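You operate a simulated robot arm through the tools that you are given. There is no shell and no other tool. Be economical: measure what you need, move in short steps, check, and stop when the job is done.

The job below is to be done with a simulated robot arm. You get a single attempt, and the scene is never put back.

JOB
Blow the sleeve in the blow box clean at HIGH, then put it in slot 3 of the tray.
Fine: fan on, 2 presses of the yellow button, fan off before the lid comes off; lid back on; leave the dial at HIGH.

The check looks at the end state, three seconds after you hand in, the way a careful person would. Anything else that was tipped, shoved, dropped, spilled or broken makes it a failure. A push-on lid holds only when it is set on centred and level and pressed home; a screw cap is set on level and turned clockwise until tight.

ROBOT AND FRAMES
A 7-joint arm with a two-finger parallel gripper, fixed in place. Base frame: the origin is at the foot of the arm, x ahead of it, y to its left, z up; the work surface is at about z = 0.76. Lengths are in m, angles in degrees, forces in N, time in s.
With the tool pointing down near the work surface it reaches from about 0.2 to 0.68 m from the base axis. Its first joint turns from -66.0 to 66.0 degrees. Payload 2.4 kg.
The TCP is the grasp point between the finger pads, 0.03 m short of the fingertips. In the tool frame z runs along the fingers and y along their closing line. Largest opening 0.094 m; finger width 0.028, thickness 0.01; the body of the gripper, 0.05 by 0.096 m, starts 0.055 m behind the TCP.
Orientation is that of the tool frame in the base frame, as a unit quaternion [x, y, z, w]. With the fingers straight down and closing along the base's y, the tool's x points along the base's -x, its y along +y and its z along -z.

CONTROLS
- The arm moves only by the tool step_arm. Its arguments are lists of equal length, an entry for each row: "translation": the shift along the tool's x, y, z in units of 25 mm (1.0 is 25 mm), a list of three; "turn": the turn, a rotation vector about the tool's x, y, z in units of 5 degrees (1.0 is 5 degrees), a list of three; "hand": the opening, from 0 (shut) to 1 (fully open). In form: {"translation": [[dx, dy, dz], ...], "turn": [[wx, wy, wz], ...], "hand": [hand, ...]}. A call has 1 to 20 rows; each row shifts and turns the commanded pose from where the row before left it, along the tool's axes as they then stand. A call with a number of a shift or a turn outside -1 to 1 is refused whole. A row lasts 0.2 s, in which the tool goes at most 0.05 m and 8.6 degrees; a call with a longer step from one row to the next is refused whole, and so is a gripper value outside its range. A pose out of reach is approached as far as the arm can. The call stops where the force on the tool passes 40 N (or 10 N more than at its start, if that is more) or the arm is blocked; 0.2 s more then pass. Each finger travels about 0.153 m/s and halts on what it meets, pressing with about 41 N; the grip force reading is that of the motor and also rises with nothing between the fingers. The clock runs only during rows and for 0.2 s after the last one: add rows that do not move to give the fingers time. The reply holds the time, the measured pose of the TCP, the force on the tool along the base axes, the opening and the grip force, in the units named above and with some noise, with the torque about the TCP (base axes, N m) and any sound that the robot's microphone picked up.
- Cameras (640 x 400 px; columns grow to the right, rows downward): "scene" is fixed at [0.0287, 0.467, 1.4444]; the picture's right is [-0.84, -0.54, 0.00], its down [-0.31, 0.48, -0.82] and it looks along [0.44, -0.69, -0.57] (base axes); focal length 338 px, centre (320, 200). "wrist" rides on the gripper at [0.076, 0.014, -0.103] in the tool frame; the picture's right is [-0.18, 0.98, 0.00], its down [-0.75, -0.14, -0.64] and it looks along [-0.63, -0.12, 0.77] (tool axes); focal length 243 px, centre (320, 200).
- snapshot(camera): a new picture of that camera. It takes no simulated time.
- pixel_to_xyz(camera, pixels): for up to 12 pixels [column, row] of the newest picture of that camera ("zoom" is the newest enlarged one), the place [x, y, z] in the base frame of the surface seen there, good to about 0.002 m. It takes no simulated time.
- zoom(camera, box): a new picture of the part [left, top, right, bottom] of that camera's present view, enlarged. It takes no simulated time.
- close_job(): hands the job in; it is judged then, once.

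Work in short steps. Measure before you move; look again where a grasp or a placing could have gone wrong, and mend it. You have 80 turns and 54 pictures in all, those below and enlarged ones among them. Open the gripper and draw the arm clear of the work before you hand the job in, unless the task says otherwise; then end with one line.

The tools are called after "Emit:" as name(argument=value, ...) on one line, values as JSON. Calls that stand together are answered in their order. step_arm: Moves the arm, as the interface text tells. Its arguments: {"type":"object","properties":{"translation":{"type":"array"},"turn":{"type":"array"},"hand":{"type":"array"}},"required":["translation","turn","hand"]} The other tools are called the same way: snapshot (camera) takes a picture; pixel_to_xyz (camera, pixels) gives the place of the surface under pixels of a picture; zoom (camera, box) takes an enlarged picture of a part of a camera's view; close_job () hands the job in.

At the start:

```text
time_s: 0.0
eef_pos: [0.3983, -0.0689, 1.0801]
orientation: [0.0, 1.0, 0.0, 0.001]
ft_force: [0.2, 0.0, -0.3]
ft_torque: [-0.01, 0.01, 0.0]
opening: 0.094
grasp_force: 0.0
```

scene: 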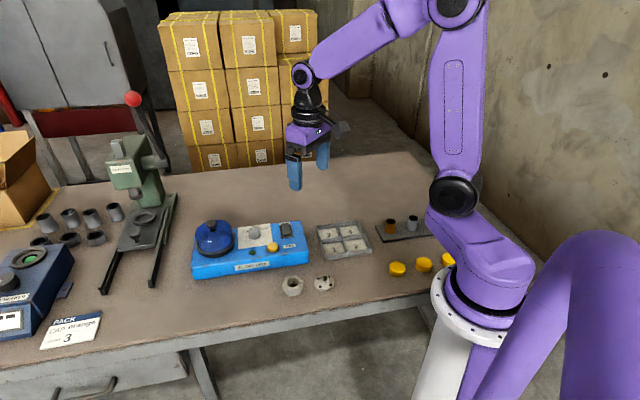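
wrist: 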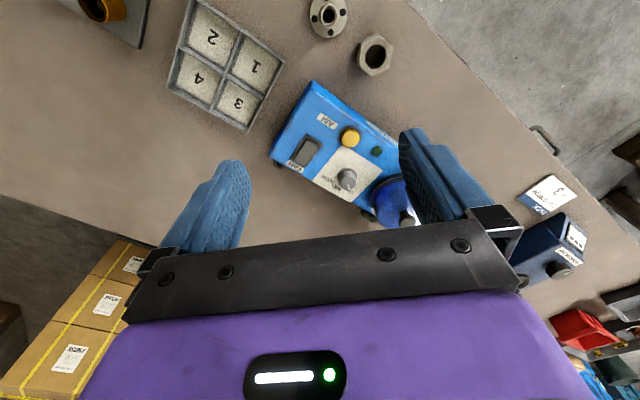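

I start by enlarging the blow box and the tray in the scene view (box around 190-310, 210-280).

Emit:
zoom(camera="scene", box=[180, 200, 320, 288])

Emit:
zoom(camera="wrist", box=[250, 70, 430, 240])

Emit:
pixel_to_xyz(camera="scene", pixels=[[213, 230], [213, 240], [253, 232], [272, 246], [286, 228], [289, 246], [355, 244], [333, 248], [195, 275], [308, 262], [235, 225], [300, 224]])

Emit:
pixel_to_xyz(camera="wrist", pixels=[[350, 137], [306, 150], [347, 180], [238, 101], [198, 76], [253, 67], [212, 38], [389, 190], [377, 152], [316, 85], [272, 155]])

```text
4.55 times, centred on (250, 244) of scene
```

zoom: 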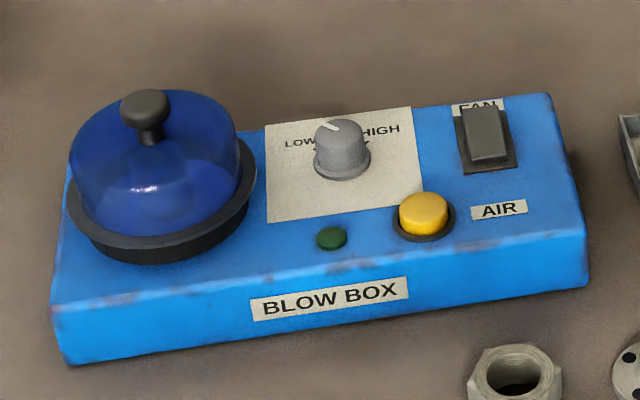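

```text
2.35 times, centred on (340, 155) of wrist
```

zoom: 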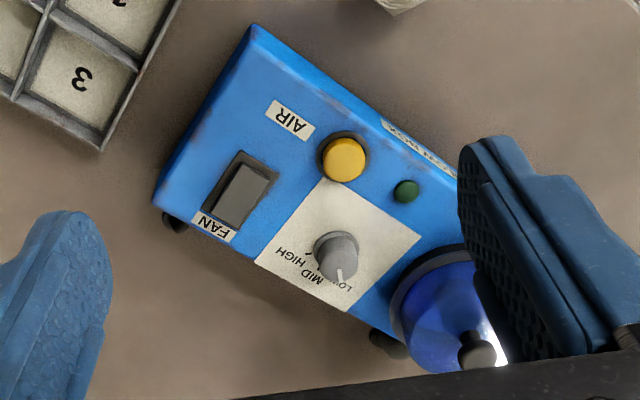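

```text
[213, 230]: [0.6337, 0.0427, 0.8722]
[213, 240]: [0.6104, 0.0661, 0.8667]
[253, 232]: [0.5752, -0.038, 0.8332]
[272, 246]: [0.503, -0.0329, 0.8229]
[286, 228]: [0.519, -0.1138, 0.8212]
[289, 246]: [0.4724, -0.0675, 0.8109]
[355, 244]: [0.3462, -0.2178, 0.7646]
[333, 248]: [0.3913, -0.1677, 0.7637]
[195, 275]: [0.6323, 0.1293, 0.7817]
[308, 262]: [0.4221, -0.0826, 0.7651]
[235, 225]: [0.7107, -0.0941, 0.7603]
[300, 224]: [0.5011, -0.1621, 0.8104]
```

```text
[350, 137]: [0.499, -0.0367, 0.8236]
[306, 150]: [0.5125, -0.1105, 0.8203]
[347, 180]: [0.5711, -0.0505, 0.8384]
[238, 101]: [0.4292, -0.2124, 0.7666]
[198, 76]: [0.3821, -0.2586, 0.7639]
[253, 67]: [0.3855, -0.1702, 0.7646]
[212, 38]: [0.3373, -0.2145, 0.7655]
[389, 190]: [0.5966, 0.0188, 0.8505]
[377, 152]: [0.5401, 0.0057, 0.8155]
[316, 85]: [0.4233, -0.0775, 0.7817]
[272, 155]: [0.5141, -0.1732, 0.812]
```

The fan rocker, dial (white pointer at LOW), yellow button and domed lid are all visible. I'll back off about 6 cm and move 9 cm left so the wrist camera sees the whole box.

Emit:
step_arm(translation=[[0.6, 0.9, 0], [0.6, 0.9, 0], [0.6, 0.9, 0], [0.6, 0.9, 0], [0, 0, 0], [0, 0, 0]], turn=[[0, 0, 0], [0, 0, 0], [0, 0, 0], [0, 0, 0], [0, 0, 0], [0, 0, 0]], hand=[1, 1, 1, 1, 1, 1])

Emit:
zoom(camera="wrist", box=[200, 80, 440, 230])

```text
time_s: 1.4
eef_pos: [0.3372, 0.0229, 1.0802]
orientation: [0.0, 1.0, 0.0, 0.0]
ft_force: [0.2, -0.3, 0.2]
ft_torque: [-0.02, 0.03, -0.01]
opening: 0.094
grasp_force: 0.0
```

```text
2.67 times, centred on (320, 155) of wrist
```

zoom: 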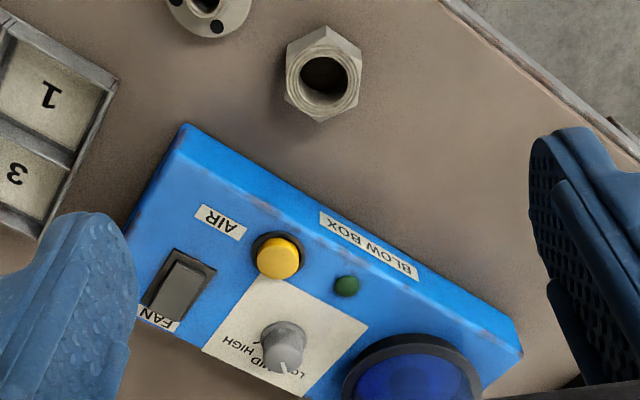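

In this view things farther in x sit lower in the picture, so I move forward 9 cm to lift the lid (zoom pixel ~(410,380)) into clear view.

Emit:
step_arm(translation=[[-0.9, 0, 0], [-0.9, 0, 0], [-0.9, 0, 0], [-0.9, 0, 0], [0, 0, 0], [0, 0, 0]], turn=[[0, 0, 0], [0, 0, 0], [0, 0, 0], [0, 0, 0], [0, 0, 0], [0, 0, 0]], hand=[1, 1, 1, 1, 1, 1])

Emit:
zoom(camera="wrist", box=[200, 50, 440, 200])

Emit:
pixel_to_xyz(camera="wrist", pixels=[[320, 100], [320, 120], [340, 140], [360, 140], [360, 160], [380, 140]])

```text
time_s: 2.8
eef_pos: [0.4291, 0.0229, 1.0804]
orientation: [0.0, 1.0, 0.0, 0.0]
ft_force: [-1.0, 0.3, 0.4]
ft_torque: [0.0, 0.02, 0.0]
opening: 0.094
grasp_force: 0.1
```

```text
2.67 times, centred on (320, 125) of wrist
```

zoom: 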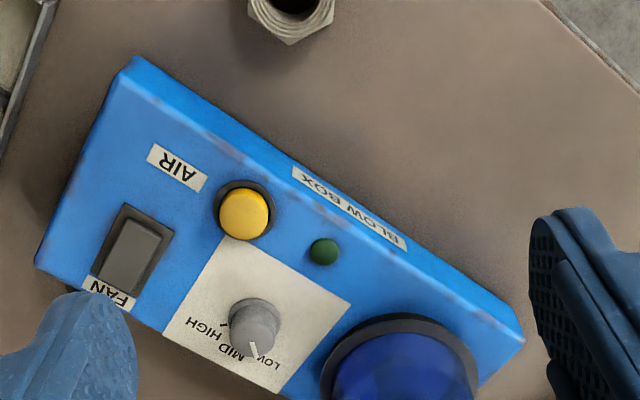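

```text
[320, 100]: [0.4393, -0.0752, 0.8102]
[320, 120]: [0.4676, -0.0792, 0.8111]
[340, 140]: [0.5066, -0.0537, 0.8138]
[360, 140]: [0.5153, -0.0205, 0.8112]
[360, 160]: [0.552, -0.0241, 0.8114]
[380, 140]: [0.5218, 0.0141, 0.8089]
```

The newest wrist snapshot was the old one, so I query the zoom picture instead: knob (255,325), button (244,214), rocker (133,248), box corners and the lid rim.

Emit:
pixel_to_xyz(camera="zoom", pixels=[[246, 308], [258, 335], [244, 212], [145, 228], [125, 262], [133, 243], [135, 62], [40, 262], [522, 340], [400, 318], [325, 375], [440, 340]])

Emit:
pixel_to_xyz(camera="zoom", pixels=[[262, 345], [235, 330], [275, 320], [222, 240], [270, 215], [165, 330], [280, 392], [222, 237], [350, 302], [128, 207], [172, 232], [92, 275]])

Emit:
zoom(camera="scene", box=[235, 215, 305, 259])

```text
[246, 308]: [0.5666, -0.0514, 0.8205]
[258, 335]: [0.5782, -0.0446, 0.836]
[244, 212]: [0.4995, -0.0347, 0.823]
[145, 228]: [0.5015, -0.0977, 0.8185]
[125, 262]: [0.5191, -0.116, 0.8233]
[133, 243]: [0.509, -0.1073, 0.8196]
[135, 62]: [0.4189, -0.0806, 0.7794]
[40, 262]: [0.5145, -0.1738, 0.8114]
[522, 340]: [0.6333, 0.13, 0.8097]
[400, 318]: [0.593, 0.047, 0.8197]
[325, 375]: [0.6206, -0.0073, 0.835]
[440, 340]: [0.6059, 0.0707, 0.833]
```

```text
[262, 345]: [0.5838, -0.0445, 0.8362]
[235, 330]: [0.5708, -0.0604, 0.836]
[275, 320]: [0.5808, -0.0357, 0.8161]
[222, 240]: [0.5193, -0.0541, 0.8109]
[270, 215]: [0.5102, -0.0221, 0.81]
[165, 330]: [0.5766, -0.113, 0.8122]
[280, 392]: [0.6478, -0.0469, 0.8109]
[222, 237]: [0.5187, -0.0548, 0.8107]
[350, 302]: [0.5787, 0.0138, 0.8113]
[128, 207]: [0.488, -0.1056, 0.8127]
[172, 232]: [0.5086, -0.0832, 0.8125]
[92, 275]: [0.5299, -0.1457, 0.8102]
```

```text
9.09 times, centred on (270, 237) of scene
```

zoom: 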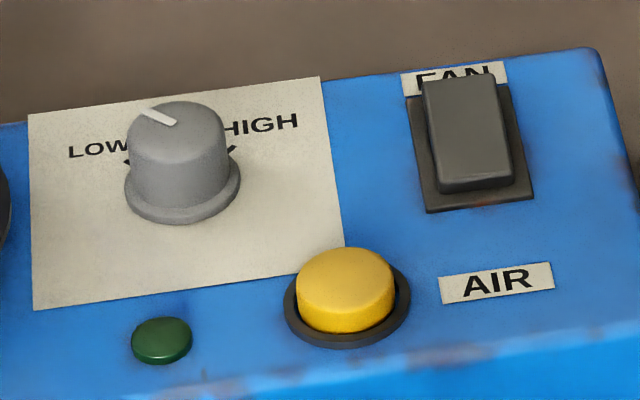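

Box top is z≈0.811. I measure knob, rocker and button points in this enlarged scene picture.

Emit:
pixel_to_xyz(camera="zoom", pixels=[[180, 120], [145, 108], [175, 124], [220, 130], [128, 192], [238, 175], [180, 218], [127, 158], [228, 150], [140, 125], [190, 103], [195, 140]])

Emit:
pixel_to_xyz(camera="zoom", pixels=[[460, 84], [463, 110], [468, 140], [473, 170], [475, 188], [345, 272], [305, 275], [385, 275], [345, 252], [410, 97], [505, 90], [430, 210]])

Emit:
zoom(camera="wrist", box=[260, 130, 420, 230])

```text
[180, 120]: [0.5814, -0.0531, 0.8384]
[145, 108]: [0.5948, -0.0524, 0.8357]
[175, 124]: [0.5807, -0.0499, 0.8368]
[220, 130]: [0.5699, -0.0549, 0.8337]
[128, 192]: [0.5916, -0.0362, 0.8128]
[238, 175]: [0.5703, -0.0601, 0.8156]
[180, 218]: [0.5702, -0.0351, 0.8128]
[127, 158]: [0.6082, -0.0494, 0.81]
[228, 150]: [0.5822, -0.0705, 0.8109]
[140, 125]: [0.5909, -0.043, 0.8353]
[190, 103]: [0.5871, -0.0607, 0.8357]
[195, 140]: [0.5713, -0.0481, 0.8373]
```

```text
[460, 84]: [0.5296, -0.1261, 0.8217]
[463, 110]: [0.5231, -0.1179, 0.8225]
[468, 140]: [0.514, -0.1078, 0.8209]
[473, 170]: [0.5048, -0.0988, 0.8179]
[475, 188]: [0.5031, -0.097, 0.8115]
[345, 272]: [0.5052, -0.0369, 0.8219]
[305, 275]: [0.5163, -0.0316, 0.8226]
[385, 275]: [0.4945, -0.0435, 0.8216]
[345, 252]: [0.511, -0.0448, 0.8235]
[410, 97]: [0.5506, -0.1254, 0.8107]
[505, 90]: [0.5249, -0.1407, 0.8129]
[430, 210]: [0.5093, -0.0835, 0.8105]
```

```text
4.00 times, centred on (340, 180) of wrist
```

zoom: 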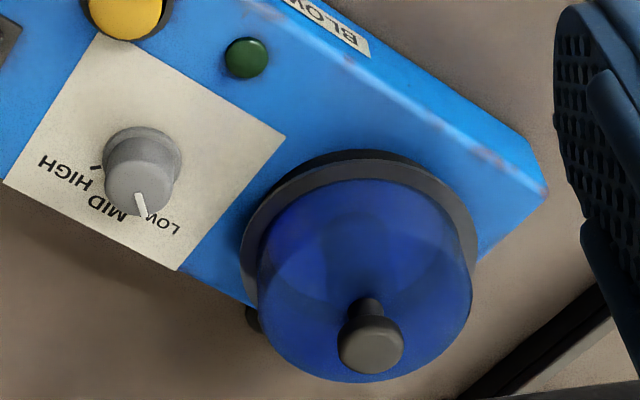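

Knob centre ≈ (0.580,-0.052), top z 0.837, pointer along about +x, HIGH tick at about -80°. Now I measure the lid and its handle in this zoom.

Emit:
pixel_to_xyz(camera="zoom", pixels=[[370, 340], [350, 345], [395, 345], [370, 325], [370, 365], [375, 155], [245, 260], [474, 240], [365, 185], [372, 298], [365, 240], [300, 300]])

Emit:
zoom(camera="scene", box=[180, 205, 250, 265])

```text
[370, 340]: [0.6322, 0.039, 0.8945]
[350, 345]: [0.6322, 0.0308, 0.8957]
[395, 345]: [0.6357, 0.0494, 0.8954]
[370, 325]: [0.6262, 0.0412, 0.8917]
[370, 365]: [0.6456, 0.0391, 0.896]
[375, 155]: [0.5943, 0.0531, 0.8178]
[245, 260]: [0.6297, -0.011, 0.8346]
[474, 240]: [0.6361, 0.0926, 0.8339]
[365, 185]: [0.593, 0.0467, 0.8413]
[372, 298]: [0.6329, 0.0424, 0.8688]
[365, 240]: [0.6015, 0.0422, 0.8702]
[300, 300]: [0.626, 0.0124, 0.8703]
```

```text
6.67 times, centred on (215, 235) of scene
```

zoom: 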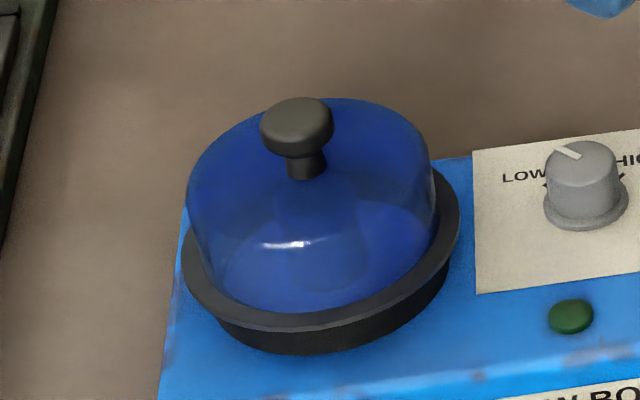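

Lid: rim z≈0.834, dome top 0.870, handle top 0.896, centre ≈ (0.637,0.041). I go above the dial at z≈0.93, with the tool yawed -45° about tool z and fingers half open.

Emit:
step_arm(translation=[[-0.863, -0.428, 0.857], [-0.863, -0.428, 0.857], [-0.863, -0.428, 0.857], [-0.863, -0.428, 0.857], [-0.863, -0.428, 0.857], [-0.863, -0.428, 0.857], [-0.863, -0.428, 0.857], [0, 0, 0], [0, 0, 0], [0, 0, 0], [0, 0, 0], [0, 0, 0], [0, 0, 0], [0, 0, 0], [0, 0, 0], [0, 0, 0], [0, 0, 0], [0, 0, 0]], turn=[[0, 0, 0], [0, 0, 0], [0, 0, 0], [0, 0, 0], [0, 0, 0], [0, 0, 0], [0, 0, 0], [0, 0, -1], [0, 0, -1], [0, 0, -1], [0, 0, -1], [0, 0, -1], [0, 0, -1], [0, 0, -1], [0, 0, -1], [0, 0, -1], [0, 0, 0], [0, 0, 0]], hand=[0.55, 0.55, 0.55, 0.55, 0.55, 0.55, 0.55, 0.55, 0.55, 0.55, 0.55, 0.55, 0.55, 0.55, 0.55, 0.55, 0.55, 0.55])

Emit:
snapshot(camera="wrist")

```text
time_s: 6.6
eef_pos: [0.5799, -0.0523, 0.9296]
orientation: [-0.383, 0.924, 0.0, 0.0]
ft_force: [-0.3, 0.0, -0.3]
ft_torque: [0.02, 0.03, 0.0]
opening: 0.0517
grasp_force: 0.1
```

```text
44 pictures are left
```

wrist: 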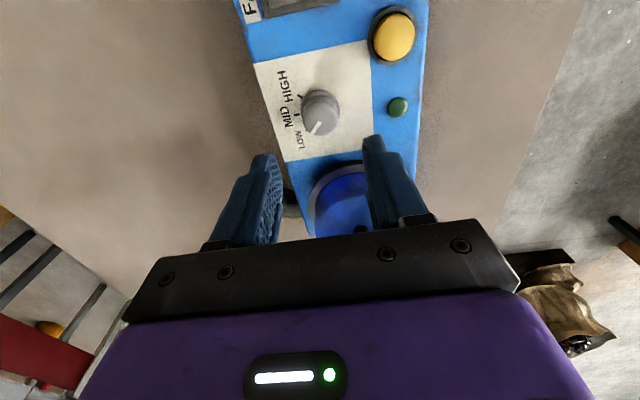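

I check the dial's place in this closer view (knob face near (318,115)) before lowering.

Emit:
zoom(camera="wrist", box=[272, 65, 372, 155])

Emit:
pixel_to_xyz(camera="wrist", pixels=[[319, 120], [305, 115], [335, 115], [319, 105], [319, 133], [310, 130], [298, 97], [294, 113], [300, 129]])

```text
4.44 times, centred on (322, 110) of wrist
```

zoom: 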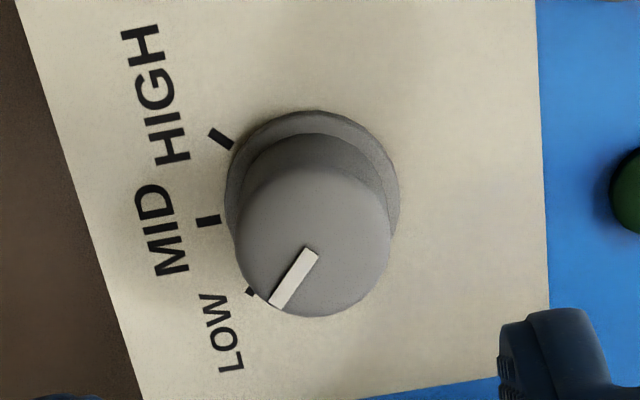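

```text
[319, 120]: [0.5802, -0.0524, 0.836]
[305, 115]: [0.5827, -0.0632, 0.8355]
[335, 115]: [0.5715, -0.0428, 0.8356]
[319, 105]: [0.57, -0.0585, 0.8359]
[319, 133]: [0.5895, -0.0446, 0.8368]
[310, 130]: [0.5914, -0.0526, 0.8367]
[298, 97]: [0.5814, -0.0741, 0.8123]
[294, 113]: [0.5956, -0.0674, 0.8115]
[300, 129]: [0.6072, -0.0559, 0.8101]
```

Dial centre confirmed at (0.580,-0.052); ticks are roughly 80–90° apart LOW to HIGH. I lower to z≈0.850 and close on the knob.

Emit:
step_arm(translation=[[0, 0, 0.8], [0, 0, 0.8], [0, 0, 0.8], [0, 0, 0.8], [0, 0, 0], [0, 0, 0], [0, 0, 0], [0, 0, 0]], turn=[[0, 0, 0], [0, 0, 0], [0, 0, 0], [0, 0, 0], [0, 0, 0], [0, 0, 0], [0, 0, 0], [0, 0, 0]], hand=[0.55, 0.55, 0.55, 0.55, 0.55, 0.25, 0.2, 0.2])

```text
time_s: 8.4
eef_pos: [0.5799, -0.053, 0.8507]
orientation: [-0.383, 0.924, 0.0, 0.001]
ft_force: [6.3, -1.6, -7.2]
ft_torque: [0.09, -0.41, -0.02]
opening: 0.029
grasp_force: 44.7
```

Gripped at 29 mm. I turn the knob 80° clockwise (seen from above).

Emit:
step_arm(translation=[[0, 0, 0], [0, 0, 0], [0, 0, 0], [0, 0, 0], [0, 0, 0], [0, 0, 0], [0, 0, 0], [0, 0, 0], [0, 0, 0], [0, 0, 0], [0, 0, 0], [0, 0, 0], [0, 0, 0], [0, 0, 0], [0, 0, 0], [0, 0, 0], [0, 0, 0]], turn=[[0, 0, 1], [0, 0, 1], [0, 0, 1], [0, 0, 1], [0, 0, 1], [0, 0, 1], [0, 0, 1], [0, 0, 1], [0, 0, 1], [0, 0, 1], [0, 0, 1], [0, 0, 1], [0, 0, 1], [0, 0, 1], [0, 0, 1], [0, 0, 1], [0, 0, 0]], hand=[0.2, 0.2, 0.2, 0.2, 0.2, 0.2, 0.2, 0.2, 0.2, 0.2, 0.2, 0.2, 0.2, 0.2, 0.2, 0.2, 0.2])

Emit:
zoom(camera="scene", box=[235, 205, 305, 259])

```text
time_s: 12.0
eef_pos: [0.5803, -0.0506, 0.8497]
orientation: [0.3, 0.954, 0.001, -0.001]
ft_force: [5.0, 20.5, -13.6]
ft_torque: [0.85, 0.07, 0.0]
opening: 0.0289
grasp_force: 45.3
```

```text
7.41 times, centred on (270, 232) of scene
```

zoom: 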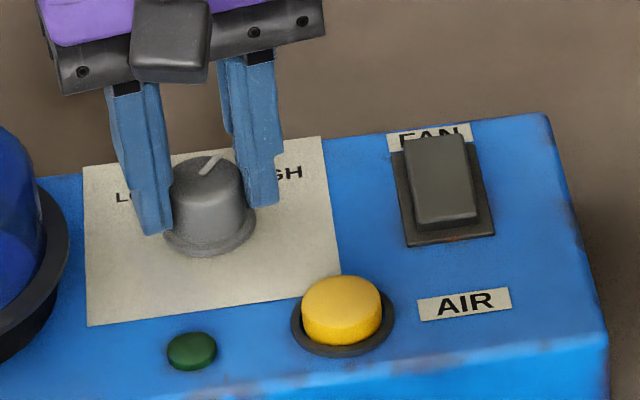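

The pointer has moved well toward HIGH. I open and rise to look at it with the wrist camera.

Emit:
step_arm(translation=[[0, 0, 0], [0, 0, 0], [0, 0, -0.8], [0, 0, -0.8], [0, 0, -0.8], [0, 0, -0.8], [0, 0, 0]], turn=[[0, 0, 0], [0, 0, 0], [0, 0, 0], [0, 0, 0], [0, 0, 0], [0, 0, 0], [0, 0, 0]], hand=[0.55, 0.55, 0.55, 0.55, 0.55, 0.55, 0.55])

Emit:
zoom(camera="wrist", box=[260, 60, 390, 160])

```text
time_s: 13.6
eef_pos: [0.5792, -0.0506, 0.9325]
orientation: [0.3, 0.954, 0.0, -0.001]
ft_force: [-0.2, 0.0, 0.2]
ft_torque: [-0.01, 0.0, 0.03]
opening: 0.0515
grasp_force: 0.1
```

```text
4.00 times, centred on (325, 110) of wrist
```

zoom: 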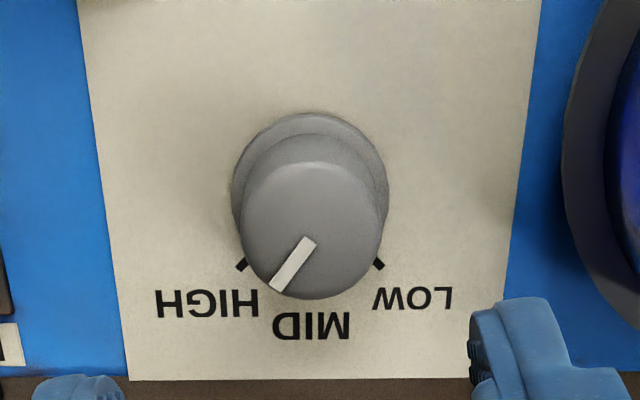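

I get the true angles from pixel measurements of the pointer ends, knob rim and tick marks.

Emit:
pixel_to_xyz(camera="zoom", pixels=[[281, 283], [309, 242], [246, 225], [381, 225], [313, 168], [315, 296], [240, 265], [378, 264], [295, 262]])

```text
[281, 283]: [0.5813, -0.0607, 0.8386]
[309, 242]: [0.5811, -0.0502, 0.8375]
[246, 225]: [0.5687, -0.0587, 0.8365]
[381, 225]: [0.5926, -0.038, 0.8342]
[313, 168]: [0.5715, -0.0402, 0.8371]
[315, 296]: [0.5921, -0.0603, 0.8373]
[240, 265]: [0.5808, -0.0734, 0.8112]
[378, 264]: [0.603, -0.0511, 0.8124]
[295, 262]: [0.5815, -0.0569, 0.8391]
```

By image angles the pointer is ~34° from centre-line versus 43° for the HIGH tick, so ~10° short (80° turned of 90°). I regrip and turn 10° more, then rise and look.

Emit:
step_arm(translation=[[0, 0, 0.82], [0, 0, 0.82], [0, 0, 0.82], [0, 0, 0.82], [0, 0, 0], [0, 0, 0], [0, 0, 0], [0, 0, 0], [0, 0, 0], [0, 0, 0], [0, 0, 0], [0, 0, 0], [0, 0, -0.8], [0, 0, -0.8], [0, 0, -0.8], [0, 0, -0.8], [0, 0, 0]], turn=[[0, 0, 0], [0, 0, 0], [0, 0, 0], [0, 0, 0], [0, 0, 0], [0, 0, 0], [0, 0, 0], [0, 0, 1], [0, 0, 1], [0, 0, 0], [0, 0, 0], [0, 0, 0], [0, 0, 0], [0, 0, 0], [0, 0, 0], [0, 0, 0], [0, 0, 0]], hand=[0.55, 0.55, 0.55, 0.55, 0.55, 0.2, 0.2, 0.2, 0.2, 0.2, 0.55, 0.55, 0.55, 0.55, 0.55, 0.55, 0.55])

Emit:
zoom(camera="wrist", box=[260, 60, 390, 160])

```text
time_s: 17.2
eef_pos: [0.5786, -0.0524, 0.9276]
orientation: [0.383, 0.924, 0.0, -0.001]
ft_force: [0.1, -0.1, -0.5]
ft_torque: [0.0, -0.01, 0.01]
opening: 0.0517
grasp_force: 0.1
```

```text
4.00 times, centred on (325, 110) of wrist
```

zoom: 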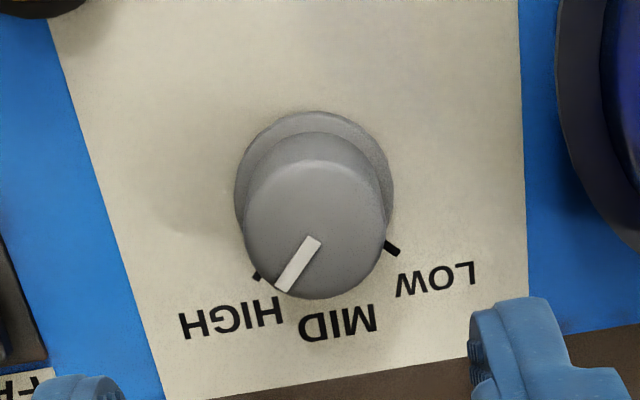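

Pointer angle (34.5°) now matches the HIGH tick (34.8°). Next the fan: the rear end (FAN label side, ~(0.528,-0.124,0.822)) is raised, so I close the fingers and hover above it at (0.532,-0.128).

Emit:
step_arm(translation=[[-0.205, -0.864, 0], [-0.205, -0.864, 0], [-0.205, -0.864, 0], [-0.205, -0.864, 0], [0, 0, 0], [0, 0, 0.9], [0, 0, 0.9], [0, 0, 0.6], [0, 0, 0]], turn=[[0, 0, 0], [0, 0, 0], [0, 0, 0], [0, 0, 0], [0, 0, 0], [0, 0, 0], [0, 0, 0], [0, 0, 0], [0, 0, 0]], hand=[0, 0, 0, 0, 0, 0, 0, 0, 0])

Emit:
zoom(camera="scene", box=[235, 205, 325, 265])

```text
time_s: 19.2
eef_pos: [0.532, -0.1268, 0.8684]
orientation: [0.383, 0.924, 0.0, 0.0]
ft_force: [0.2, 0.1, -0.6]
ft_torque: [-0.05, 0.01, 0.02]
opening: 0.0
grasp_force: 33.2
```

```text
6.67 times, centred on (280, 235) of scene
```

zoom: 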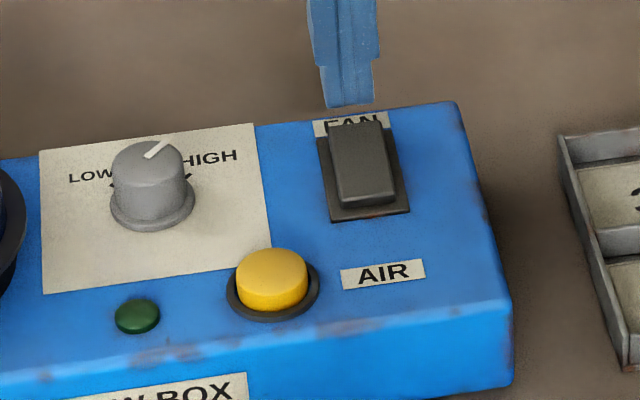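

The fingertips hover over the rear of the rocker. I press down gently in small steps.

Emit:
step_arm(translation=[[0, 0, 0.3], [0, 0, 0.2], [0, 0, 0.15], [0, 0, 0.15], [0, 0, 0.1], [0, 0, 0]], turn=[[0, 0, 0], [0, 0, 0], [0, 0, 0], [0, 0, 0], [0, 0, 0], [0, 0, 0]], hand=[0, 0, 0, 0, 0, 0])

```text
time_s: 20.4
eef_pos: [0.5342, -0.1276, 0.8498]
orientation: [0.383, 0.924, 0.0, 0.001]
ft_force: [-1.8, 0.9, 6.7]
ft_torque: [0.07, 0.13, 0.07]
opening: 0.0
grasp_force: 33.5
stopped in row 5: the force on the tool passed its limit (the readings are from after the stop); the commanded pose is now the measured one
```

The force peaked and the arm stopped at z≈0.850. I rise and look at the rocker and lamp.

Emit:
step_arm(translation=[[0, 0, -0.8], [0, 0, -0.8], [0, 0, 0]], turn=[[0, 0, 0], [0, 0, 0], [0, 0, 0]], hand=[0, 0, 0])

Emit:
zoom(camera="scene", box=[235, 205, 325, 265])

```text
time_s: 21.2
eef_pos: [0.5344, -0.1293, 0.8891]
orientation: [0.382, 0.924, 0.0, 0.002]
ft_force: [0.3, -0.4, 0.1]
ft_torque: [-0.01, 0.0, -0.01]
opening: 0.0
grasp_force: 33.1
```

```text
6.67 times, centred on (280, 235) of scene
```

zoom: 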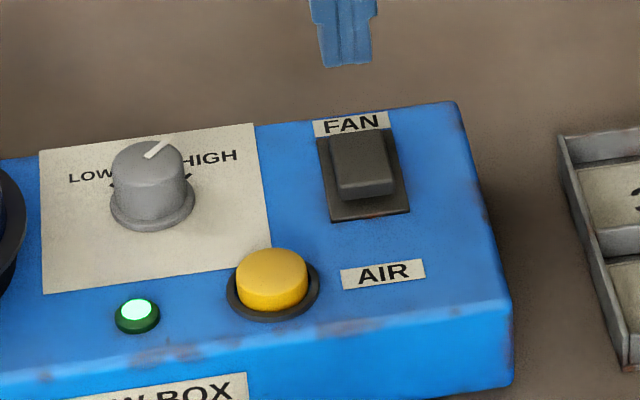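

The lamp at (137,315) is lit and the rocker flipped: fan on. I move to hover over the yellow button at (0.505,-0.037).

Emit:
step_arm(translation=[[0.86, 0.445, 0], [0.86, 0.445, 0], [0.86, 0.445, 0], [0.86, 0.445, 0], [0, 0, 0], [0, 0, 0.5], [0, 0, 0.5], [0, 0, 0]], turn=[[0, 0, 0], [0, 0, 0], [0, 0, 0], [0, 0, 0], [0, 0, 0], [0, 0, 0], [0, 0, 0], [0, 0, 0]], hand=[0, 0, 0, 0, 0, 0, 0, 0])

Emit:
zoom(camera="scene", box=[235, 205, 325, 265])

```text
time_s: 23.0
eef_pos: [0.5048, -0.0366, 0.8642]
orientation: [0.383, 0.924, 0.0, 0.001]
ft_force: [1.1, 0.1, 0.6]
ft_torque: [0.01, -0.02, -0.01]
opening: 0.0
grasp_force: 33.0
```

```text
6.67 times, centred on (280, 235) of scene
```

zoom: 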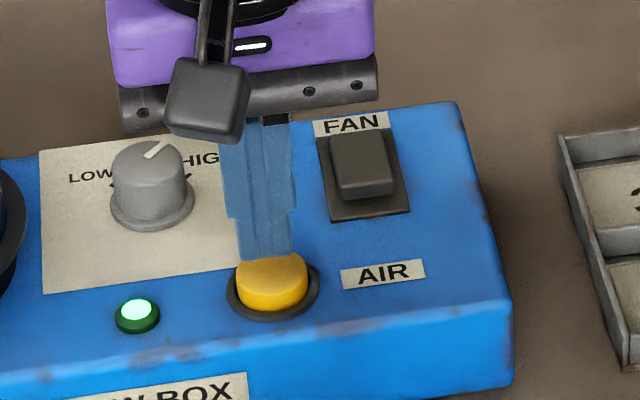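

Fingers are over the button, fan lamp still lit. First press in small downward steps.

Emit:
step_arm(translation=[[0, 0, 0.3], [0, 0, 0.1], [0, 0, 0.1], [0, 0, 0.1], [0, 0, 0]], turn=[[0, 0, 0], [0, 0, 0], [0, 0, 0], [0, 0, 0], [0, 0, 0]], hand=[0, 0, 0, 0, 0])

```text
time_s: 24.2
eef_pos: [0.5058, -0.0354, 0.8492]
orientation: [0.384, 0.924, 0.0, 0.003]
ft_force: [-0.5, 0.0, 1.0]
ft_torque: [0.01, 0.03, -0.02]
opening: 0.0
grasp_force: 32.6
heard: click
```

One click heard with low force. I rise fully off, then repeat the same press once.

Emit:
step_arm(translation=[[0, 0, -0.3], [0, 0, -0.3], [0, 0, 0], [0, 0, 0]], turn=[[0, 0, 0], [0, 0, 0], [0, 0, 0], [0, 0, 0]], hand=[0, 0, 0, 0])

Emit:
zoom(camera="scene", box=[180, 205, 320, 275])

```text
time_s: 25.2
eef_pos: [0.5042, -0.0361, 0.8646]
orientation: [0.383, 0.924, 0.0, 0.001]
ft_force: [0.8, 0.2, 0.8]
ft_torque: [0.0, 0.0, 0.02]
opening: 0.0
grasp_force: 33.2
```

```text
4.57 times, centred on (250, 240) of scene
```

zoom: 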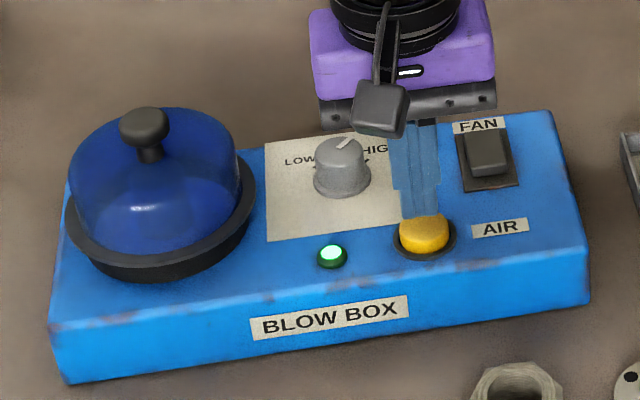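

The button is free and the lamp is still on. Second press.

Emit:
step_arm(translation=[[0, 0, 0.3], [0, 0, 0.1], [0, 0, 0.1], [0, 0, 0.1], [0, 0, 0]], turn=[[0, 0, 0], [0, 0, 0], [0, 0, 0], [0, 0, 0], [0, 0, 0]], hand=[0, 0, 0, 0, 0])

```text
time_s: 26.4
eef_pos: [0.5052, -0.0362, 0.8499]
orientation: [0.382, 0.924, 0.0, 0.002]
ft_force: [0.3, 0.1, 1.2]
ft_torque: [-0.04, 0.0, 0.0]
opening: 0.0
grasp_force: 33.2
```

No click this time (z 0.850, slightly higher than before). Going a little deeper without releasing cannot double-count, so I continue down in 1 mm steps.

Emit:
step_arm(translation=[[0, 0, 0.04], [0, 0, 0.04], [0, 0, 0]], turn=[[0, 0, 0], [0, 0, 0], [0, 0, 0]], hand=[0, 0, 0])

```text
time_s: 27.2
eef_pos: [0.5052, -0.0357, 0.8477]
orientation: [0.383, 0.924, 0.0, 0.001]
ft_force: [-1.7, -0.7, 2.3]
ft_torque: [-0.03, 0.06, -0.03]
opening: 0.0001
grasp_force: 32.9
heard: click
```

Second click heard. I rise and move over the raised front end of the rocker at (0.501,-0.096).

Emit:
step_arm(translation=[[0, 0, -0.5], [0, 0, -0.5], [0, 0, -0.5], [-0.8, -0.9, 0], [-0.8, -0.9, 0], [0, 0, 0], [0, 0, 0.5], [0, 0, 0.2], [0, 0, 0]], turn=[[0, 0, 0], [0, 0, 0], [0, 0, 0], [0, 0, 0], [0, 0, 0], [0, 0, 0], [0, 0, 0], [0, 0, 0], [0, 0, 0]], hand=[0, 0, 0, 0, 0, 0, 0, 0, 0])

Emit:
zoom(camera="scene", box=[235, 205, 325, 265])

```text
time_s: 29.2
eef_pos: [0.502, -0.097, 0.8678]
orientation: [0.382, 0.924, 0.0, 0.001]
ft_force: [0.1, -0.9, 1.8]
ft_torque: [0.01, 0.0, -0.03]
opening: 0.0
grasp_force: 32.7
```

```text
6.67 times, centred on (280, 235) of scene
```

zoom: 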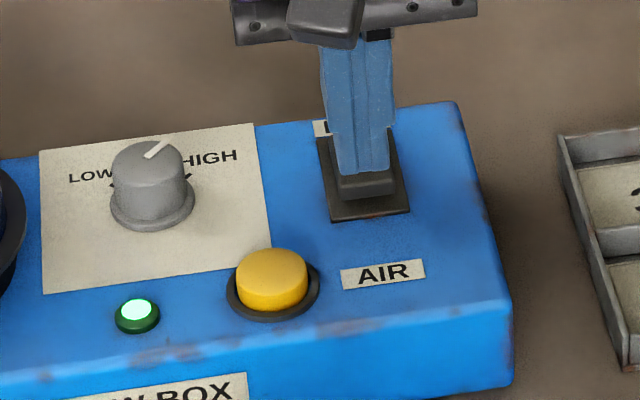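

Aligned over the front end; I press down to switch the fan off.

Emit:
step_arm(translation=[[0, 0, 0.3], [0, 0, 0.2], [0, 0, 0.15], [0, 0, 0.12], [0, 0, 0]], turn=[[0, 0, 0], [0, 0, 0], [0, 0, 0], [0, 0, 0], [0, 0, 0]], hand=[0, 0, 0, 0, 0])

Emit:
step_arm(translation=[[0, 0, -0.8], [0, 0, -0.8], [0, 0, -0.8], [0, 0, -0.8], [0, 0, 0]], turn=[[0, 0, 0], [0, 0, 0], [0, 0, 0], [0, 0, 0], [0, 0, 0]], hand=[0, 0, 0, 0, 0])

Emit:
zoom(camera="scene", box=[180, 205, 320, 275])

```text
time_s: 30.4
eef_pos: [0.502, -0.0967, 0.8497]
orientation: [0.382, 0.924, 0.001, 0.002]
ft_force: [-9.4, 3.2, 30.4]
ft_torque: [-0.19, -0.01, 0.01]
opening: 0.0002
grasp_force: 33.1
```

```text
time_s: 31.6
eef_pos: [0.5014, -0.0972, 0.9281]
orientation: [0.383, 0.924, 0.001, 0.001]
ft_force: [0.6, 0.6, 1.2]
ft_torque: [-0.02, 0.0, -0.01]
opening: 0.0
grasp_force: 33.2
```

```text
4.57 times, centred on (250, 240) of scene
```

zoom: 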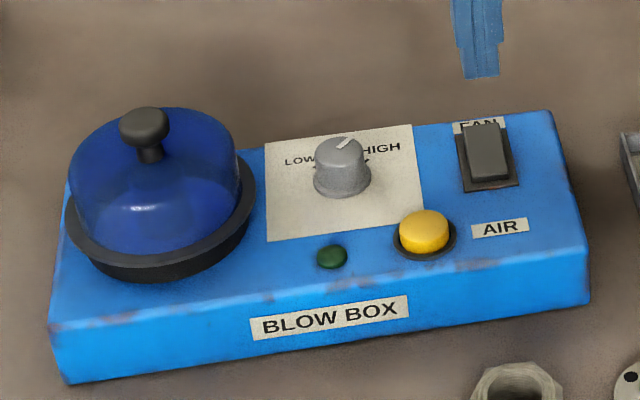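

Lamp out: fan off. Now the lid: I rise, undo the yaw, and move to about (0.58,0.04,1.00) to view the handle closely; also measure free table spots for the lid.

Emit:
step_arm(translation=[[0, 0, -0.8], [0, 0, -0.8], [0, 0, -0.8], [0, 0, -0.5], [0, 0, 0], [0, 0, 0], [0, 0, 0], [0, 0, 0], [0, 0, 0], [-0.451, 0.783, 0], [-0.451, 0.783, 0], [-0.451, 0.783, 0], [-0.451, 0.783, 0], [-0.451, 0.783, 0], [-0.451, 0.783, 0], [-0.451, 0.783, 0], [0, 0, 0], [0, 0, 0]], turn=[[0, 0, -1], [0, 0, -1], [0, 0, -1], [0, 0, -1], [0, 0, -1], [0, 0, -1], [0, 0, -1], [0, 0, -1], [0, 0, -1], [0, 0, 0], [0, 0, 0], [0, 0, 0], [0, 0, 0], [0, 0, 0], [0, 0, 0], [0, 0, 0], [0, 0, 0], [0, 0, 0]], hand=[0, 0, 0, 0, 0, 0, 0, 0, 0, 0.4, 0.4, 0.4, 0.4, 0.4, 0.4, 0.4, 0.4, 0.4])

Emit:
snapshot(camera="wrist")

Emit:
snapshot(camera="scene")

Emit:
pixel_to_xyz(camera="scene", pixels=[[293, 285], [323, 283], [240, 290], [215, 295], [180, 290], [240, 310], [160, 275], [105, 290], [70, 325], [300, 200], [165, 300]])

```text
time_s: 35.4
eef_pos: [0.5793, 0.0395, 0.9995]
orientation: [0.0, 1.0, 0.001, 0.001]
ft_force: [-0.1, 0.4, 0.1]
ft_torque: [0.0, 0.02, 0.01]
opening: 0.0376
grasp_force: 0.0
```

```text
33 pictures are left
```

wrist: 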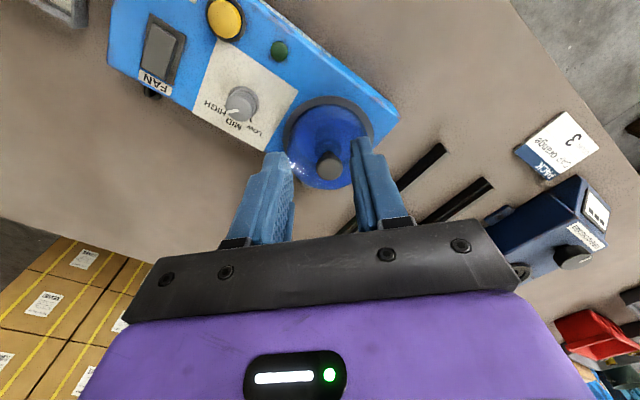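

```text
32 pictures are left
```

scene: 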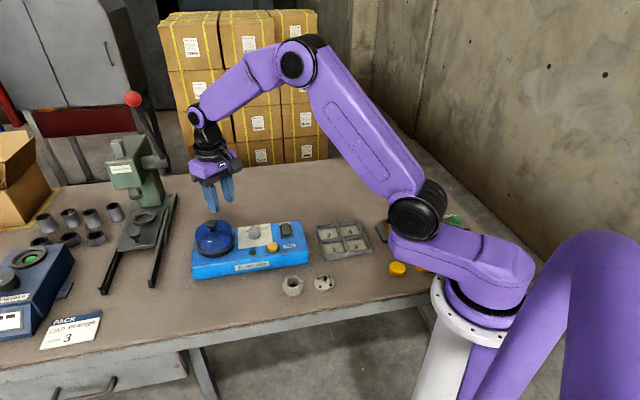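

```text
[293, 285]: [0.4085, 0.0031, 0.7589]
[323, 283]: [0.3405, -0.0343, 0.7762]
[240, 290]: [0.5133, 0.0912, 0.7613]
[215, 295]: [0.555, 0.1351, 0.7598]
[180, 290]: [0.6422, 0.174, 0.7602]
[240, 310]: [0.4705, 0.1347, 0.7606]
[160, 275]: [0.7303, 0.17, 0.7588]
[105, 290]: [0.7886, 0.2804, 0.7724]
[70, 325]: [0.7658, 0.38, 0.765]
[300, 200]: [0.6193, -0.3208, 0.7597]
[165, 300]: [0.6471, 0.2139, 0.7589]
```

The spot near (0.485,0.108) is bare table and suits the lid. I zoom on the handle around (331,165) to fix its centre.

Emit:
zoom(camera="wrist", box=[275, 90, 385, 200])

```text
3.64 times, centred on (330, 145) of wrist
```

zoom: 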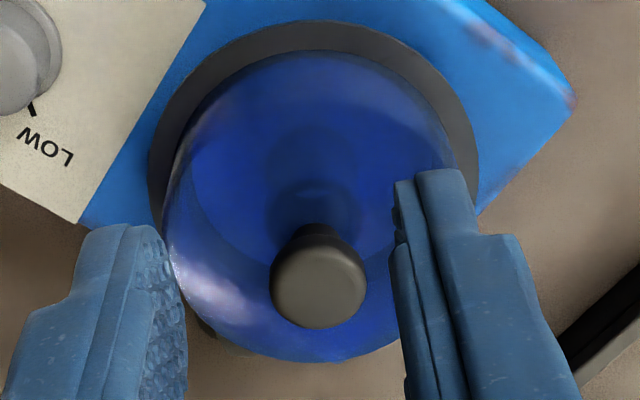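

Emit:
pixel_to_xyz(camera="zoom", pixels=[[275, 280], [362, 280], [318, 252], [318, 322], [318, 285], [313, 235], [300, 275], [340, 275]])

```text
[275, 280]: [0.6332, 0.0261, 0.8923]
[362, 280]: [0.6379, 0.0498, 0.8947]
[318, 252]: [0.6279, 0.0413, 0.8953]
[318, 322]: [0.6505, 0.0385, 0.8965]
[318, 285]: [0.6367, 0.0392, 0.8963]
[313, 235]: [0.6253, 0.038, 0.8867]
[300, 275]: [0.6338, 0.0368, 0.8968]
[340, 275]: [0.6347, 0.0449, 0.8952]
```

Handle centre ≈ (0.638,0.039), 24 mm wide. I move above it and descend to TCP z≈0.905 (tips just above the dome), then close.

Emit:
step_arm(translation=[[-0.78, 0, 0], [-0.78, 0, 0], [-0.78, 0, 0], [0, 0, 0.9], [0, 0, 0.9], [0, 0, 0.9], [0, 0, 0.9], [0, 0, 0.15], [0, 0, 0], [0, 0, 0], [0, 0, 0]], turn=[[0, 0, 0], [0, 0, 0], [0, 0, 0], [0, 0, 0], [0, 0, 0], [0, 0, 0], [0, 0, 0], [0, 0, 0], [0, 0, 0], [0, 0, 0], [0, 0, 0]], hand=[0.45, 0.45, 0.45, 0.45, 0.45, 0.45, 0.45, 0.45, 0.1, 0.1, 0.1])

Emit:
zoom(camera="scene", box=[170, 185, 260, 285])

```text
time_s: 37.8
eef_pos: [0.6395, 0.0414, 0.907]
orientation: [0.0, 1.0, 0.0, 0.002]
ft_force: [0.5, -0.5, 0.0]
ft_torque: [-0.01, -0.09, 0.02]
opening: 0.0269
grasp_force: 40.8
heard: snap
```

```text
4.00 times, centred on (215, 235) of scene
```

zoom: 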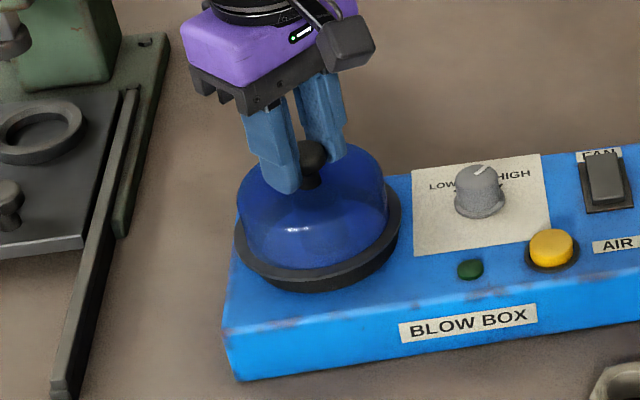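

A snap: the lid has let go of its seat, held at 27 mm. I lift it straight up, noting the seated TCP pose ≈ (0.639,0.040,0.907).

Emit:
step_arm(translation=[[0, 0, -0.3], [0, 0, -0.5], [0, 0, -0.8], [0, 0, -0.8], [0, 0, -0.8], [0, 0, -0.8], [0, 0, 0]], turn=[[0, 0, 0], [0, 0, 0], [0, 0, 0], [0, 0, 0], [0, 0, 0], [0, 0, 0], [0, 0, 0]], hand=[0.1, 0.1, 0.1, 0.1, 0.1, 0.1, 0.1])

Emit:
zoom(camera="scene", box=[170, 165, 270, 285])

```text
time_s: 39.4
eef_pos: [0.6387, 0.0413, 1.0078]
orientation: [0.0, 1.0, 0.0, 0.001]
ft_force: [0.4, 0.5, -1.7]
ft_torque: [-0.02, 0.01, -0.01]
opening: 0.0268
grasp_force: 40.5
```

```text
3.33 times, centred on (220, 225) of scene
```

zoom: 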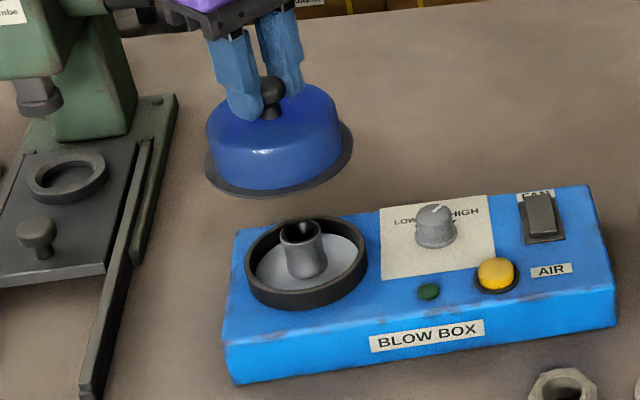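

The lid hangs level and the sleeve stands in the cup. I carry the lid to (0.485,0.108) and lower near the table.

Emit:
step_arm(translation=[[0.879, 0.381, 0], [0.879, 0.381, 0], [0.879, 0.381, 0], [0.879, 0.381, 0], [0.879, 0.381, 0], [0.879, 0.381, 0], [0.879, 0.381, 0], [0, 0, 0], [0, 0, 0.9], [0, 0, 0.9], [0, 0, 0.9], [0, 0, 0.9], [0, 0, 0.9], [0, 0, 0.9], [0, 0, 0.6], [0, 0, 0]], turn=[[0, 0, 0], [0, 0, 0], [0, 0, 0], [0, 0, 0], [0, 0, 0], [0, 0, 0], [0, 0, 0], [0, 0, 0], [0, 0, 0], [0, 0, 0], [0, 0, 0], [0, 0, 0], [0, 0, 0], [0, 0, 0], [0, 0, 0], [0, 0, 0]], hand=[0.1, 0.1, 0.1, 0.1, 0.1, 0.1, 0.1, 0.1, 0.1, 0.1, 0.1, 0.1, 0.1, 0.1, 0.1, 0.1])

Emit:
zoom(camera="scene", box=[180, 215, 320, 325])

```text
time_s: 42.8
eef_pos: [0.486, 0.106, 0.8558]
orientation: [0.0, 1.0, 0.0, 0.0]
ft_force: [0.4, -0.1, -1.5]
ft_torque: [-0.01, -0.01, 0.02]
opening: 0.0268
grasp_force: 41.0
```

```text
3.64 times, centred on (250, 270) of scene
```

zoom: 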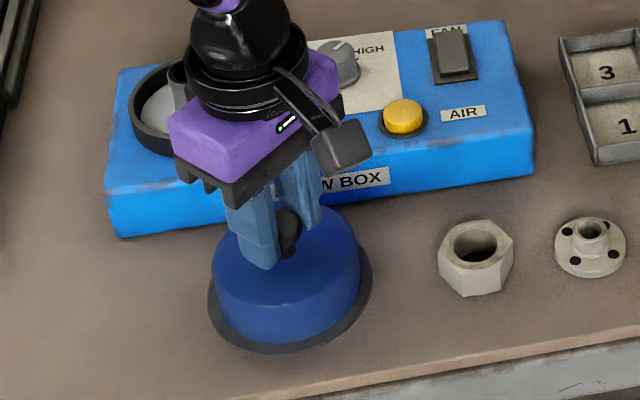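

Clear of box, nut and edge. I lower in small steps until contact.

Emit:
step_arm(translation=[[0, 0, 0.3], [0, 0, 0.2], [0, 0, 0.12], [0, 0, 0.12], [0, 0, 0]], turn=[[0, 0, 0], [0, 0, 0], [0, 0, 0], [0, 0, 0], [0, 0, 0]], hand=[0.1, 0.1, 0.1, 0.1, 0.1])

```text
time_s: 44.0
eef_pos: [0.4847, 0.1075, 0.8384]
orientation: [0.0, 1.0, 0.0, 0.001]
ft_force: [-0.2, 0.7, -1.3]
ft_torque: [-0.03, 0.01, 0.01]
opening: 0.0267
grasp_force: 41.1
```

Still only the lid's weight. I keep lowering in 2 mm steps.

Emit:
step_arm(translation=[[0, 0, 0.08], [0, 0, 0.08], [0, 0, 0.08], [0, 0, 0]], turn=[[0, 0, 0], [0, 0, 0], [0, 0, 0], [0, 0, 0]], hand=[0.1, 0.1, 0.1, 0.1])

```text
time_s: 44.7
eef_pos: [0.4857, 0.1077, 0.8366]
orientation: [0.0, 1.0, 0.0, 0.001]
ft_force: [-4.5, -0.6, 10.7]
ft_torque: [0.0, -0.15, -0.03]
opening: 0.0267
grasp_force: 40.8
stopped in row 3: the force on the tool passed its limit (the readings are from after the stop); the commanded pose is now the measured one
```

Contact at TCP z≈0.836: lid is on the table. I release and rise straight up.

Emit:
step_arm(translation=[[0, 0, 0], [0, 0, 0], [0, 0, -0.5], [0, 0, -0.9], [0, 0, -0.9], [0, 0, -0.9], [0, 0, -0.9], [0, 0, -0.9], [0, 0, -0.9], [0, 0, 0]], turn=[[0, 0, 0], [0, 0, 0], [0, 0, 0], [0, 0, 0], [0, 0, 0], [0, 0, 0], [0, 0, 0], [0, 0, 0], [0, 0, 0], [0, 0, 0]], hand=[0.5, 0.5, 0.5, 0.5, 0.5, 0.5, 0.5, 0.5, 0.5, 0.5])

Emit:
zoom(camera="scene", box=[180, 205, 300, 325])

```text
time_s: 46.9
eef_pos: [0.4871, 0.1066, 0.984]
orientation: [0.0, 1.0, -0.001, 0.001]
ft_force: [0.5, 0.0, 0.3]
ft_torque: [0.01, 0.0, 0.0]
opening: 0.0473
grasp_force: 0.0
```

```text
3.33 times, centred on (240, 265) of scene
```

zoom: 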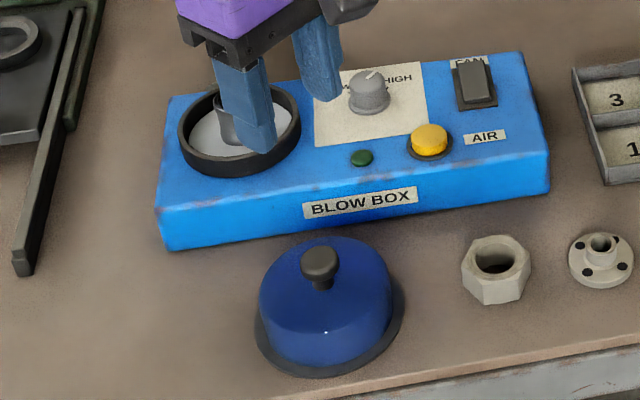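

Lid stands on the table. I move to view the sleeve in the cup.

Emit:
step_arm(translation=[[-0.83, -0.66, -0.16], [-0.83, -0.66, -0.16], [-0.83, -0.66, -0.16], [-0.83, -0.66, -0.16], [0, 0, 0], [0, 0, 0]], turn=[[0, 0, 0], [0, 0, 0], [0, 0, 0], [0, 0, 0], [0, 0, 0], [0, 0, 0]], hand=[0.5, 0.5, 0.5, 0.5, 0.5, 0.5])

Emit:
zoom(camera="wrist", box=[275, 80, 385, 190])

```text
time_s: 48.3
eef_pos: [0.5679, 0.0426, 0.9993]
orientation: [0.001, 1.0, 0.0, 0.002]
ft_force: [0.3, 0.3, -1.0]
ft_torque: [0.0, 0.02, -0.02]
opening: 0.0471
grasp_force: 0.1
```

```text
3.64 times, centred on (330, 135) of wrist
```

zoom: 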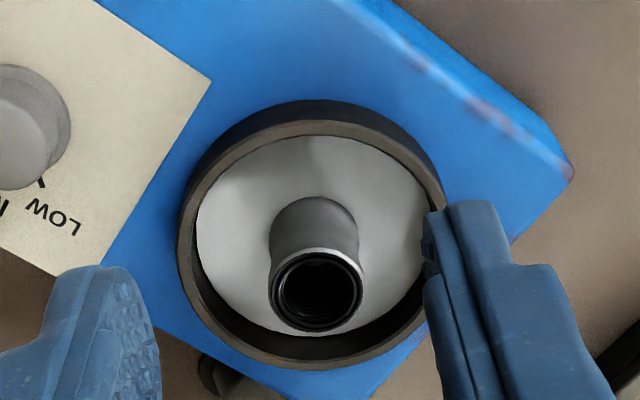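

Emit:
pixel_to_xyz(camera="zoom", pixels=[[273, 288], [360, 288], [316, 252], [316, 328], [312, 215], [240, 230], [190, 230], [440, 210], [320, 128], [320, 366], [400, 260], [345, 230]])

Emit:
zoom(camera="scene", box=[190, 215, 250, 265])

```text
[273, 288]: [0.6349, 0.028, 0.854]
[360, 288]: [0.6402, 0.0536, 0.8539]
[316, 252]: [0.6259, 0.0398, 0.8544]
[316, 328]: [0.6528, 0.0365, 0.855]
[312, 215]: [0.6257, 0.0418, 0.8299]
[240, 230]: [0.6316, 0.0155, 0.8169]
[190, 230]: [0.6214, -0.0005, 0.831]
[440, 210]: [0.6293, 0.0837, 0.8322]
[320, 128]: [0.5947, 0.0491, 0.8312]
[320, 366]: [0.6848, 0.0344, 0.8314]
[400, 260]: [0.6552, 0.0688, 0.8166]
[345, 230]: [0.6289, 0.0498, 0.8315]
```

```text
8.00 times, centred on (220, 240) of scene
```

zoom: 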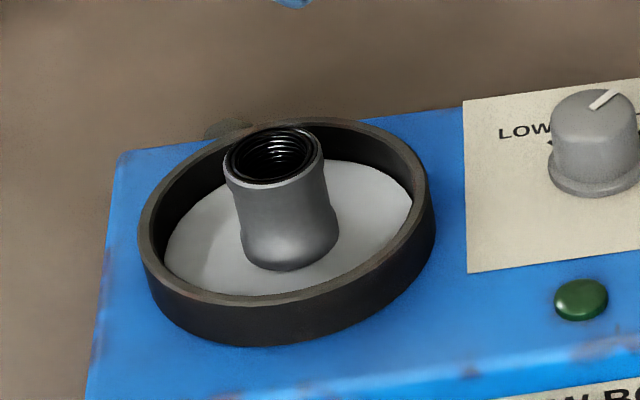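

Sleeve: centre ≈ (0.639,0.0405), top 0.854, foot 0.8165, Ø≈26 mm; cup centre ≈ (0.640,0.041). Now I measure the tray walls and slot 3.

Emit:
zoom(camera="scene", box=[310, 215, 380, 265])

```text
8.00 times, centred on (345, 240) of scene
```

zoom: 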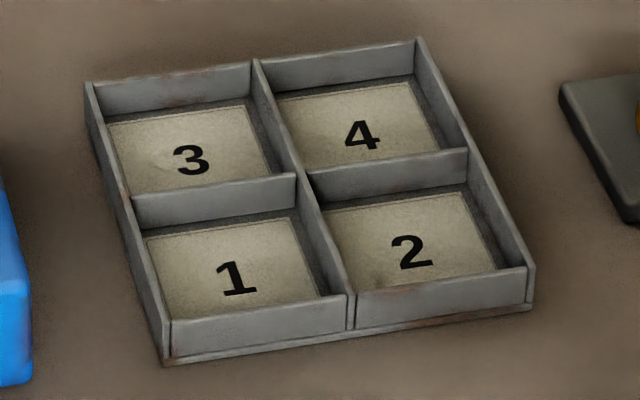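

Emit:
pixel_to_xyz(camera="zoom", pixels=[[88, 84], [252, 64], [296, 175], [132, 197], [192, 150], [110, 126], [248, 106], [276, 172], [420, 40], [165, 360], [190, 125], [200, 180]])

```text
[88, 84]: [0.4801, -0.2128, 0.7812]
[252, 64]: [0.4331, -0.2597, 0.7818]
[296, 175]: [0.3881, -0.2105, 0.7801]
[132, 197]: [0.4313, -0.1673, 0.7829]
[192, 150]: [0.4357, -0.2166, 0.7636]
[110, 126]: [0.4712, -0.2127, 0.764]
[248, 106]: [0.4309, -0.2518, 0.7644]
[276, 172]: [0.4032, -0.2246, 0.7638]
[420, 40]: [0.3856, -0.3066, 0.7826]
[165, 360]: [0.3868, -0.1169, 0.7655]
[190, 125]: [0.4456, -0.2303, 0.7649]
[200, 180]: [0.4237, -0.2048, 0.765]
```

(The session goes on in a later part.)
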